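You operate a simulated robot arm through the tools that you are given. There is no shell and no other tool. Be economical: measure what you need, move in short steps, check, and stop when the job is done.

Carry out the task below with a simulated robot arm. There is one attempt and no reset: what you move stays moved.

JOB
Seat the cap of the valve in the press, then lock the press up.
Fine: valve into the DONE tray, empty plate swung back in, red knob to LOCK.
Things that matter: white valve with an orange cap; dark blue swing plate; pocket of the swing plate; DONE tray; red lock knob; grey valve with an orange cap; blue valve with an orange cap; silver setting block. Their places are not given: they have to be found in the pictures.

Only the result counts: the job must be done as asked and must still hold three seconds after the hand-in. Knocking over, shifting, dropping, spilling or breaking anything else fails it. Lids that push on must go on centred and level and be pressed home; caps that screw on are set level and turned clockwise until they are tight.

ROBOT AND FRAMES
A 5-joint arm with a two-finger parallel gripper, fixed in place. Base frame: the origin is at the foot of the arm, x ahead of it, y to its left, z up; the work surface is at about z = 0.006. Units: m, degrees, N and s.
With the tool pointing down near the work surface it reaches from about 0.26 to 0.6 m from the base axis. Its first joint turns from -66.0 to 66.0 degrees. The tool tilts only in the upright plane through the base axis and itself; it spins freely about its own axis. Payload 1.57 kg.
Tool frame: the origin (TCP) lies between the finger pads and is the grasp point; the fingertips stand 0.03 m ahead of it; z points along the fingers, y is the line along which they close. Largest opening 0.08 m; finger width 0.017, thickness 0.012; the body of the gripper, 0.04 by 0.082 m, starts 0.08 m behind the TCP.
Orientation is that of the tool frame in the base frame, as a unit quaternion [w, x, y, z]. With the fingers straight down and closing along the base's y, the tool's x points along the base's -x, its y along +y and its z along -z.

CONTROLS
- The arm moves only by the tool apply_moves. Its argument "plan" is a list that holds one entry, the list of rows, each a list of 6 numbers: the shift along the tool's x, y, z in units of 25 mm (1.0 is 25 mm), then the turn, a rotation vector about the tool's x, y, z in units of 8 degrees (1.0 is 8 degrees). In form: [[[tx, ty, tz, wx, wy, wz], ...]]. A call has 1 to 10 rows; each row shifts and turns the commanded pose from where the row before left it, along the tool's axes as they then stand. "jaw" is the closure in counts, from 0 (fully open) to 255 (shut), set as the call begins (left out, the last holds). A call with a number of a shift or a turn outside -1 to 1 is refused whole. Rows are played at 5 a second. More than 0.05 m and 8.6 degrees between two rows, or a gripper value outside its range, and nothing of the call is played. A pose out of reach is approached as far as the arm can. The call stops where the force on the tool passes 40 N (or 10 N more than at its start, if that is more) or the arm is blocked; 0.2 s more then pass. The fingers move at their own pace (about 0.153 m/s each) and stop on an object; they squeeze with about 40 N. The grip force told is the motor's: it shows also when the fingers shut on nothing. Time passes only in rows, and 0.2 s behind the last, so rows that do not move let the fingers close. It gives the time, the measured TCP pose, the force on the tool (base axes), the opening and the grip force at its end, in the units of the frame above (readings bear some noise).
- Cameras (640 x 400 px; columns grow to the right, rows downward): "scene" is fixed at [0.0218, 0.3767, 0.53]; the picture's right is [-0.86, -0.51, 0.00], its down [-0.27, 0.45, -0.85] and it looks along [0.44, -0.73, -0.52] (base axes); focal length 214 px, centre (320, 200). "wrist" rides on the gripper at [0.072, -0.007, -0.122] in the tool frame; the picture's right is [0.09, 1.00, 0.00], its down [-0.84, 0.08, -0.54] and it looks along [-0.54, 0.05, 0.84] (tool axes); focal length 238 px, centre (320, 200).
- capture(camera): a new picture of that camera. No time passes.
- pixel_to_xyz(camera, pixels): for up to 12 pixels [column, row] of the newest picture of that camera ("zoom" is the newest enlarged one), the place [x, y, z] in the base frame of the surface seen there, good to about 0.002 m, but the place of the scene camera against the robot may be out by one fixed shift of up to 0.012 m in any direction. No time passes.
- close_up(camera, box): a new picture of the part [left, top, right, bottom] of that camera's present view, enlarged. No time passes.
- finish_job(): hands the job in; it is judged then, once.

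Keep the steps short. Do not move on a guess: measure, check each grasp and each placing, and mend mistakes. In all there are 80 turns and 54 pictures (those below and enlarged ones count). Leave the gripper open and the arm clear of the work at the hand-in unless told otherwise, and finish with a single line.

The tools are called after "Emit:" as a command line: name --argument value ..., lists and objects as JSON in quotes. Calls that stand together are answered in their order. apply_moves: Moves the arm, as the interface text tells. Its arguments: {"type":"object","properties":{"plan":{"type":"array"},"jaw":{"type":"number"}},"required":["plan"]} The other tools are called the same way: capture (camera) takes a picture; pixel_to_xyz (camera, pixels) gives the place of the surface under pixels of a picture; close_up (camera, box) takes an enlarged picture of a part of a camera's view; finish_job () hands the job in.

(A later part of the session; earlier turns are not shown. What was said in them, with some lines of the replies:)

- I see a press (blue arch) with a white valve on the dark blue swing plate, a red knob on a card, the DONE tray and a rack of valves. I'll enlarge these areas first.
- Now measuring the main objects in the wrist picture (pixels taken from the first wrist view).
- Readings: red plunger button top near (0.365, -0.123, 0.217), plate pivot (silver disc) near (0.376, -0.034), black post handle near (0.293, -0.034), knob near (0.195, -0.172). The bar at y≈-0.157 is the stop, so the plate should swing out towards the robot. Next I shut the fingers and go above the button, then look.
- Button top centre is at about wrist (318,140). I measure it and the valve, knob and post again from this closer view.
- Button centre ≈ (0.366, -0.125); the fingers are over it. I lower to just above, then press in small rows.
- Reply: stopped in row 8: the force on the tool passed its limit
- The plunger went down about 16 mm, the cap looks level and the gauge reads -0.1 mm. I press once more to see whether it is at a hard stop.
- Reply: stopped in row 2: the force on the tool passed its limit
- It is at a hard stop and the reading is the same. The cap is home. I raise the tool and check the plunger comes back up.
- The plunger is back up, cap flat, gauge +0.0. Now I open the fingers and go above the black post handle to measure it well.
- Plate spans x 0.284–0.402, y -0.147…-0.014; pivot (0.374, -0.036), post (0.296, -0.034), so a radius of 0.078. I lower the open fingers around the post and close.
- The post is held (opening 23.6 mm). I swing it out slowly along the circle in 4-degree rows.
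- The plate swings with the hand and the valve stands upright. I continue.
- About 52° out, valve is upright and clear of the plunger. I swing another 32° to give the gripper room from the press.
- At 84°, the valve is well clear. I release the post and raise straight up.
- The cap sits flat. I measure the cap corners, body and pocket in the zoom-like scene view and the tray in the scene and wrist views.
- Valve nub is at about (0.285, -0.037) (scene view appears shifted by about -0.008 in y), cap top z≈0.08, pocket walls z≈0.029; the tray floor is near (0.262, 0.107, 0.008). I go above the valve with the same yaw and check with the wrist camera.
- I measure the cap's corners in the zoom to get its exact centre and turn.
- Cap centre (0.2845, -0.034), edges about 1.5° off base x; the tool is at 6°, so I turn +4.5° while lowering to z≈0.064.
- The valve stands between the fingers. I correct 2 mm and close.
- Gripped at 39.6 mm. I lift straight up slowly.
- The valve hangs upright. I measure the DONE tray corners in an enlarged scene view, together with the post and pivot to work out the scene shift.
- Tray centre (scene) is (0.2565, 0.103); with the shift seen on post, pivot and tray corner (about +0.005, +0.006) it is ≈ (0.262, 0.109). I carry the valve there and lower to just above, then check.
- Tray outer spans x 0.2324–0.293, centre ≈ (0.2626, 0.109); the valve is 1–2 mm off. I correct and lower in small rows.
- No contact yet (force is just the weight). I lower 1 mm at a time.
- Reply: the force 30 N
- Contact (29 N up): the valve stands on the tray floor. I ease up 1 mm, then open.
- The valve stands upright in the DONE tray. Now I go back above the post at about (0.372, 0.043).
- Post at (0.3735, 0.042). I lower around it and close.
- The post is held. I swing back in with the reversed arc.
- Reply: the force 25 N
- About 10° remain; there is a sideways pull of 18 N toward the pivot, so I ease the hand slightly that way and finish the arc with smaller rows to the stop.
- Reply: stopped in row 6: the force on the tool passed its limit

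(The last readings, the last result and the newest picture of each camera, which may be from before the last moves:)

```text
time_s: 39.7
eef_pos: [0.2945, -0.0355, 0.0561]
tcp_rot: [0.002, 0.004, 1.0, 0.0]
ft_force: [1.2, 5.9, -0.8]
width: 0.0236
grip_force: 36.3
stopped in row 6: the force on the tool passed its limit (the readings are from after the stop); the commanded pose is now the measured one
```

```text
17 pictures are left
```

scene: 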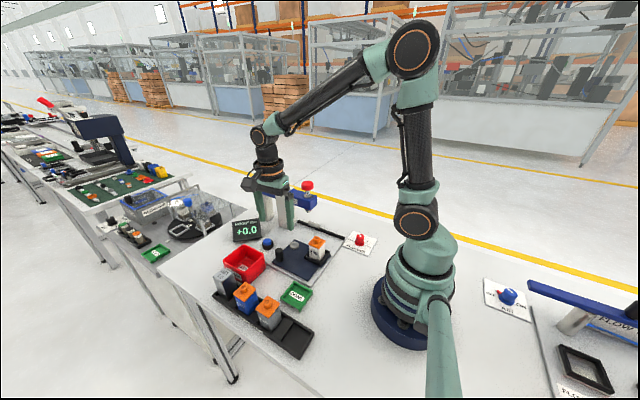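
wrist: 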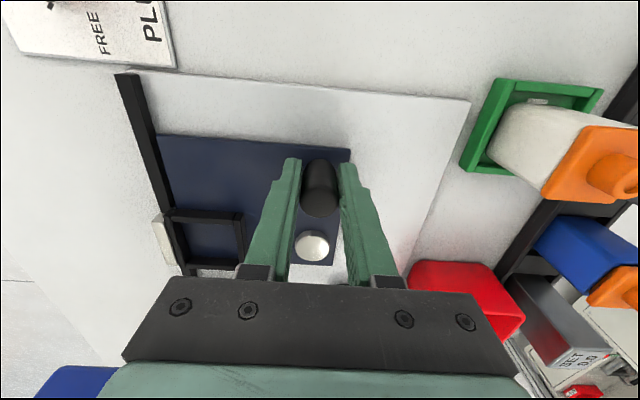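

The plate met its stop (force limit) and looks as at the start. I release, raise and check.

Emit:
apply_moves --plan '[[[0, 0, 0, 0, 0, 0], [0, 0, 0, 0, 0, 0], [0, 0, -0.5, 0, 0, 0], [0, 0, -1, 0, 0, 0], [0, 0, -1, 0, 0, 0], [0, 0, -1, 0, 0, 0], [0, 0, -1, 0, 0, 0], [0, 0, -1, 0, 0, 0]]]' --jaw 0

Emit:
capture --camera "wrist"

Emit:
close_up --camera "scene" --box '[270, 175, 380, 265]'

```text
time_s: 41.5
eef_pos: [0.2939, -0.0338, 0.196]
tcp_rot: [0.001, 0.004, 1.0, 0.0]
ft_force: [0.3, 0.1, 0.2]
width: 0.0803
grip_force: 0.1
```

```text
16 pictures are left
```

wrist: 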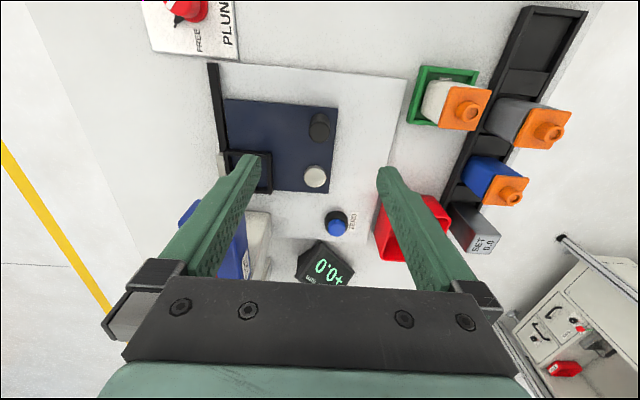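

```text
4.44 times, centred on (325, 220) of scene
```

zoom: 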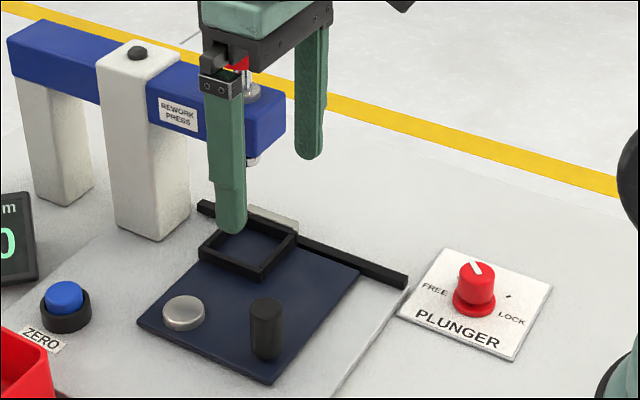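

The plate is back against its stop, pocket empty. Now the knob: I travel above it (about 0.195, -0.172) at height, then turn the hand so the camera faces outward.

Emit:
apply_moves --plan '[[[0.66, -0.92, 0, 0, 0, 0], [0.66, -0.92, 0, 0, 0, 0], [0.66, -0.92, 0, 0, 0, 0], [0.66, -0.92, 0, 0, 0, 0], [0.66, -0.92, 0, 0, 0, 0], [0.5, -0.92, 0, 0, 0, 0], [0, 0, 0, 0, 0, 0]]]'

Emit:
apply_moves --plan '[[[0, 0, 0, 0, 0, -0.9], [0, 0, 0, 0, 0, -0.9], [0, 0, 0, 0, 0, -0.9], [0, 0, 0, 0, 0, -0.9], [0, 0, 0, 0, 0, -0.9], [0, 0, 0, 0, 0, -0.9], [0, 0, 0, 0, 0, -0.9], [0, 0, 0, 0, 0, -0.9], [0, 0, 0, 0, 0, -0.9], [0, 0, 0, 0, 0, -0.9]]]'

Emit:
capture --camera "wrist"

```text
time_s: 43.1
eef_pos: [0.1972, -0.1741, 0.1942]
tcp_rot: [0.001, 0.004, 1.0, -0.001]
ft_force: [0.2, 0.4, 0.3]
width: 0.08
grip_force: 0.1
```

```text
time_s: 45.3
eef_pos: [0.1974, -0.1729, 0.1949]
tcp_rot: [-0.001, -0.585, 0.811, -0.002]
ft_force: [-0.7, -0.2, 0.6]
width: 0.0798
grip_force: 0.0
```

```text
14 pictures are left
```

wrist: 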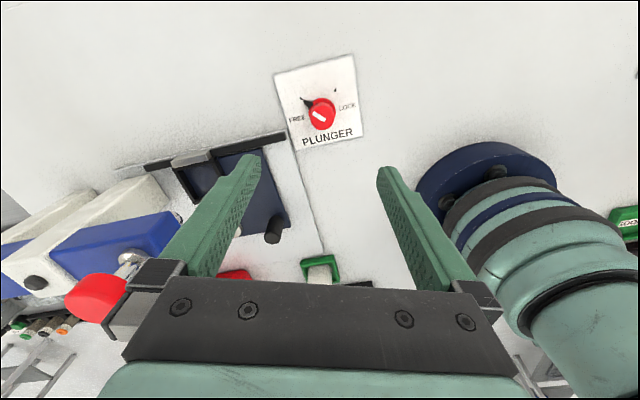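

Emit:
close_up --camera "wrist" --box '[270, 55, 370, 155]'

Emit:
pixel_to_xyz --camera "wrist" --pixels '[[319, 116], [313, 117], [326, 115], [307, 102], [337, 91], [321, 103], [275, 73], [354, 56], [365, 135], [300, 151], [284, 135], [321, 128]]'

```text
4.00 times, centred on (320, 105) of wrist
```

zoom: 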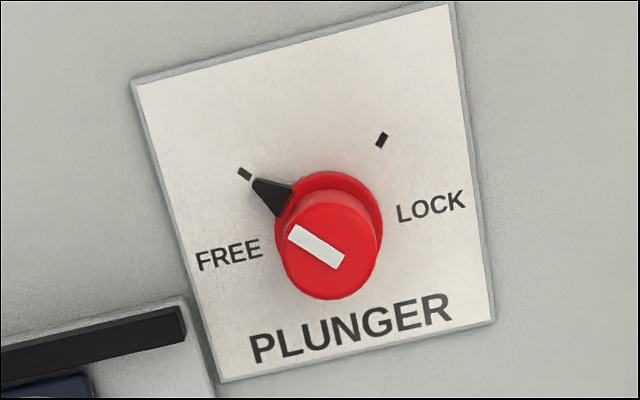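

```text
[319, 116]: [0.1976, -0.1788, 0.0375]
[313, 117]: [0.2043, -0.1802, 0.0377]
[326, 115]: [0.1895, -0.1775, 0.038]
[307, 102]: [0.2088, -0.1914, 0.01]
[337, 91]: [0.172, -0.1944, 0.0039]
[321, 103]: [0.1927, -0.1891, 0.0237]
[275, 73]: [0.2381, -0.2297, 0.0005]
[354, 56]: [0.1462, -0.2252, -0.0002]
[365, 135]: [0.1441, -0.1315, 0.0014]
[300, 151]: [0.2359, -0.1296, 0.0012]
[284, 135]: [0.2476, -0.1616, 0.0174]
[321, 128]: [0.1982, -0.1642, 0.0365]
```

Emit:
pixel_to_xyz --camera "zoom" --pixels '[[328, 247], [280, 255], [376, 240], [320, 297], [330, 205], [244, 173], [382, 139], [262, 184], [297, 232], [338, 262], [372, 190], [285, 200]]'

```text
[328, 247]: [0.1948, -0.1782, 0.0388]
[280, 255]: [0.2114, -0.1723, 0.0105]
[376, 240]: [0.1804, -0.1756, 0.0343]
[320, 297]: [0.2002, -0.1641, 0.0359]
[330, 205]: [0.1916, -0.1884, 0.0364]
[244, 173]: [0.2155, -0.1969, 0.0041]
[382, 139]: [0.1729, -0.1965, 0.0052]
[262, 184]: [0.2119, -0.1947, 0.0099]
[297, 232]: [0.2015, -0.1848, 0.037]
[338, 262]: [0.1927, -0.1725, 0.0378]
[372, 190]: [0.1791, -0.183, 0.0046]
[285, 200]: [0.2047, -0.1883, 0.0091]
```

Knob centre (0.195, -0.177), top z 0.0375; pointer at FREE (-46°), LOCK mark at about -138°, so a 90° clockwise turn seen from above (+ about tool z). I lower the open fingers round the knob, tips staying above the pointer.

Emit:
apply_moves --plan '[[[0.19, 0.04, 0.9, 0, 0, 0], [0, 0, 0.9, 0, 0, 0], [0, 0, 0.9, 0, 0, 0], [0, 0, 0.9, 0, 0, 0], [0, 0, 0.9, 0, 0, 0], [0, 0, 0.7, 0, 0, 0], [0, 0, 0.6, 0, 0, 0], [0, 0, 0, 0, 0, 0]]]'

Emit:
capture --camera "wrist"

```text
time_s: 47.1
eef_pos: [0.1967, -0.1755, 0.0487]
tcp_rot: [0.0, -0.585, 0.811, -0.001]
ft_force: [-0.3, 0.0, 0.2]
width: 0.0801
grip_force: 0.1
```

```text
12 pictures are left
```

wrist: 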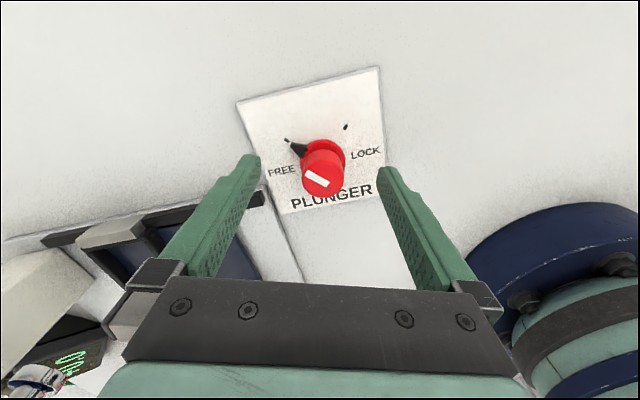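

The knob is between the fingers. I close.

Emit:
apply_moves --plan '[[[0, 0, 0, 0, 0, 0], [0, 0, 0, 0, 0, 0], [0, 0, 0, 0, 0, 0], [0, 0, 0, 0, 0, 0]]]' --jaw 255

```text
time_s: 48.1
eef_pos: [0.1953, -0.1744, 0.0485]
tcp_rot: [0.0, -0.585, 0.811, 0.002]
ft_force: [-15.5, 6.1, 7.1]
width: 0.027
grip_force: 37.1
```

Held at 27 mm, with a 16 N sideways pull along the closing line; I shift 1 mm with it and begin the turn, 40° first.

Emit:
apply_moves --plan '[[[0, 0.04, 0, 0, 0, 0], [0, 0, 0, 0, 0, 0.8], [0, 0, 0, 0, 0, 0.8], [0, 0, 0, 0, 0, 0.8], [0, 0, 0, 0, 0, 0.8], [0, 0, 0, 0, 0, 0.8], [0, 0, 0, 0, 0, 0.8], [0, 0, 0, 0, 0, 0]]]'

Emit:
close_up --camera "wrist" --box '[220, 50, 420, 250]'

```text
time_s: 49.9
eef_pos: [0.1939, -0.1751, 0.0484]
tcp_rot: [-0.001, -0.283, 0.959, 0.001]
ft_force: [-1.1, 26.3, 24.4]
width: 0.0268
grip_force: 37.9
```

```text
2.00 times, centred on (320, 150) of wrist
```

zoom: 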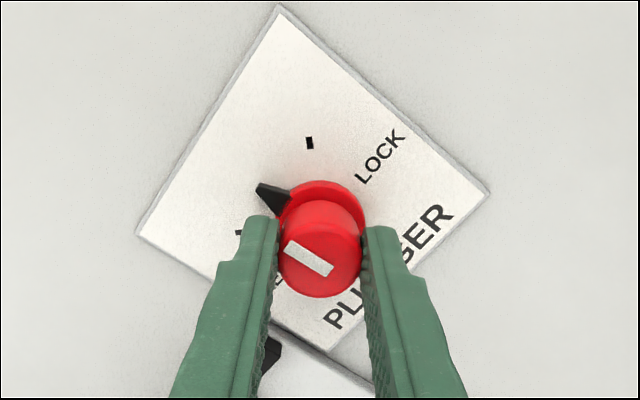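

The knob turns with the hand (pointer keeps its place in the picture while the card turns). I ease the side force a little and turn the remaining ~50°.

Emit:
apply_moves --plan '[[[-0.02, 0.035, -0.03, 0, 0, 0], [0, 0, 0, 0, 0, 0.8], [0, 0, 0, 0, 0, 0.8], [0, 0, 0, 0, 0, 0.8], [0, 0, 0, 0, 0, 0.8], [0, 0, 0, 0, 0, 0.8], [0, 0, 0, 0, 0, 0.8], [0, 0, 0, 0, 0, 0.8], [0, 0, 0, 0, 0, 0.8], [0, 0, 0, 0, 0, 0]]]'

Emit:
close_up --camera "wrist" --box '[220, 50, 420, 250]'

```text
time_s: 52.1
eef_pos: [0.1945, -0.1757, 0.0489]
tcp_rot: [-0.002, 0.158, 0.987, 0.0]
ft_force: [2.4, 21.6, 5.1]
width: 0.0273
grip_force: 37.9
```

```text
2.00 times, centred on (320, 150) of wrist
```

zoom: 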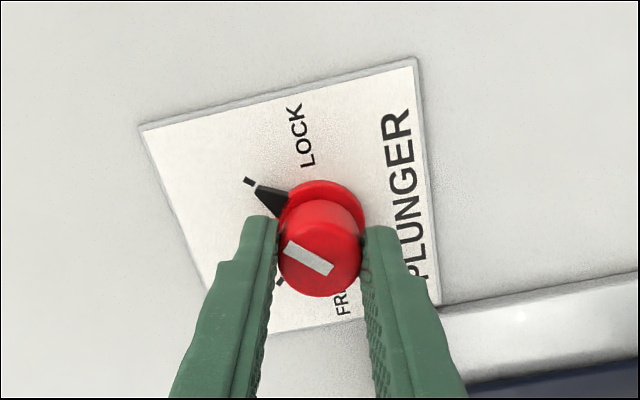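

The pointer is now on the LOCK mark (turn of 89.8°). I release and raise, then check.

Emit:
apply_moves --plan '[[[0, 0, 0, 0, 0, 0], [0, 0, 0, 0, 0, 0], [0, 0, -0.4, 0, 0, 0], [0, 0, -1, 0, 0, 0], [0, 0, -1, 0, 0, 0], [0, 0, -1, 0, 0, 0], [0, 0, -1, 0, 0, 0], [0, 0, -1, 0, 0, 0]]]' --jaw 0

Emit:
close_up --camera "wrist" --box '[260, 40, 380, 160]'

Emit:
close_up --camera "scene" --box '[220, 165, 400, 325]'

```text
time_s: 53.9
eef_pos: [0.1937, -0.1758, 0.1845]
tcp_rot: [0.0, 0.157, 0.988, 0.0]
ft_force: [-0.1, 0.1, 0.0]
width: 0.0801
grip_force: 0.0
```

```text
3.33 times, centred on (320, 100) of wrist
```

zoom: 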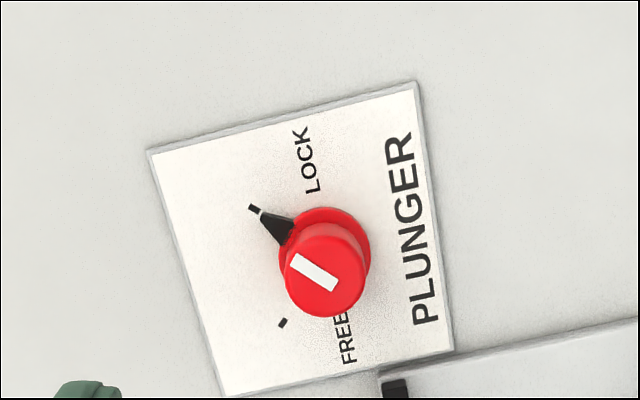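

```text
2.50 times, centred on (310, 245) of scene
```

zoom: 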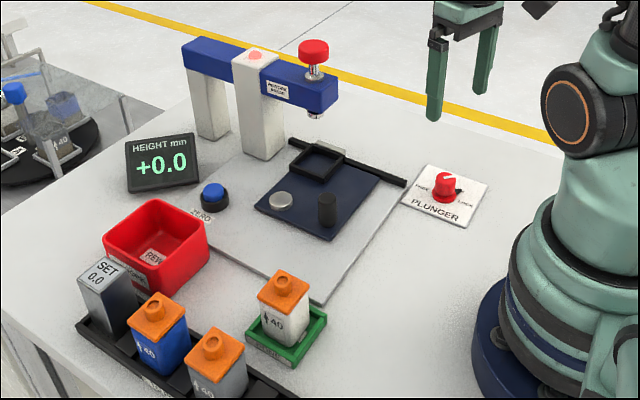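

The pointer is on LOCK, the press lamp has lit, and the valve stands in DONE. I take one closer look at the plate and lamp.

Emit:
close_up --camera "scene" --box '[270, 175, 350, 265]'

```text
4.44 times, centred on (310, 220) of scene
```

zoom: 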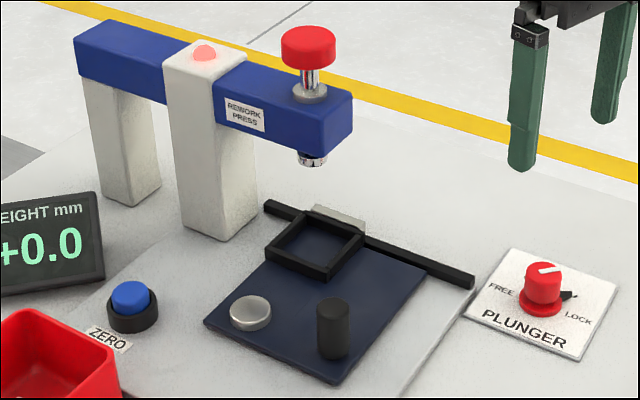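

The plate matches its starting place exactly, the lock lamp is lit, the gripper is open and the arm is raised clear. Handing in.

Emit:
finish_job

```text
The job is handed in.
```

The valve's cap is pressed home, the valve stands in the DONE tray, the empty plate is swung back in against its stop, and the red knob is on LOCK.
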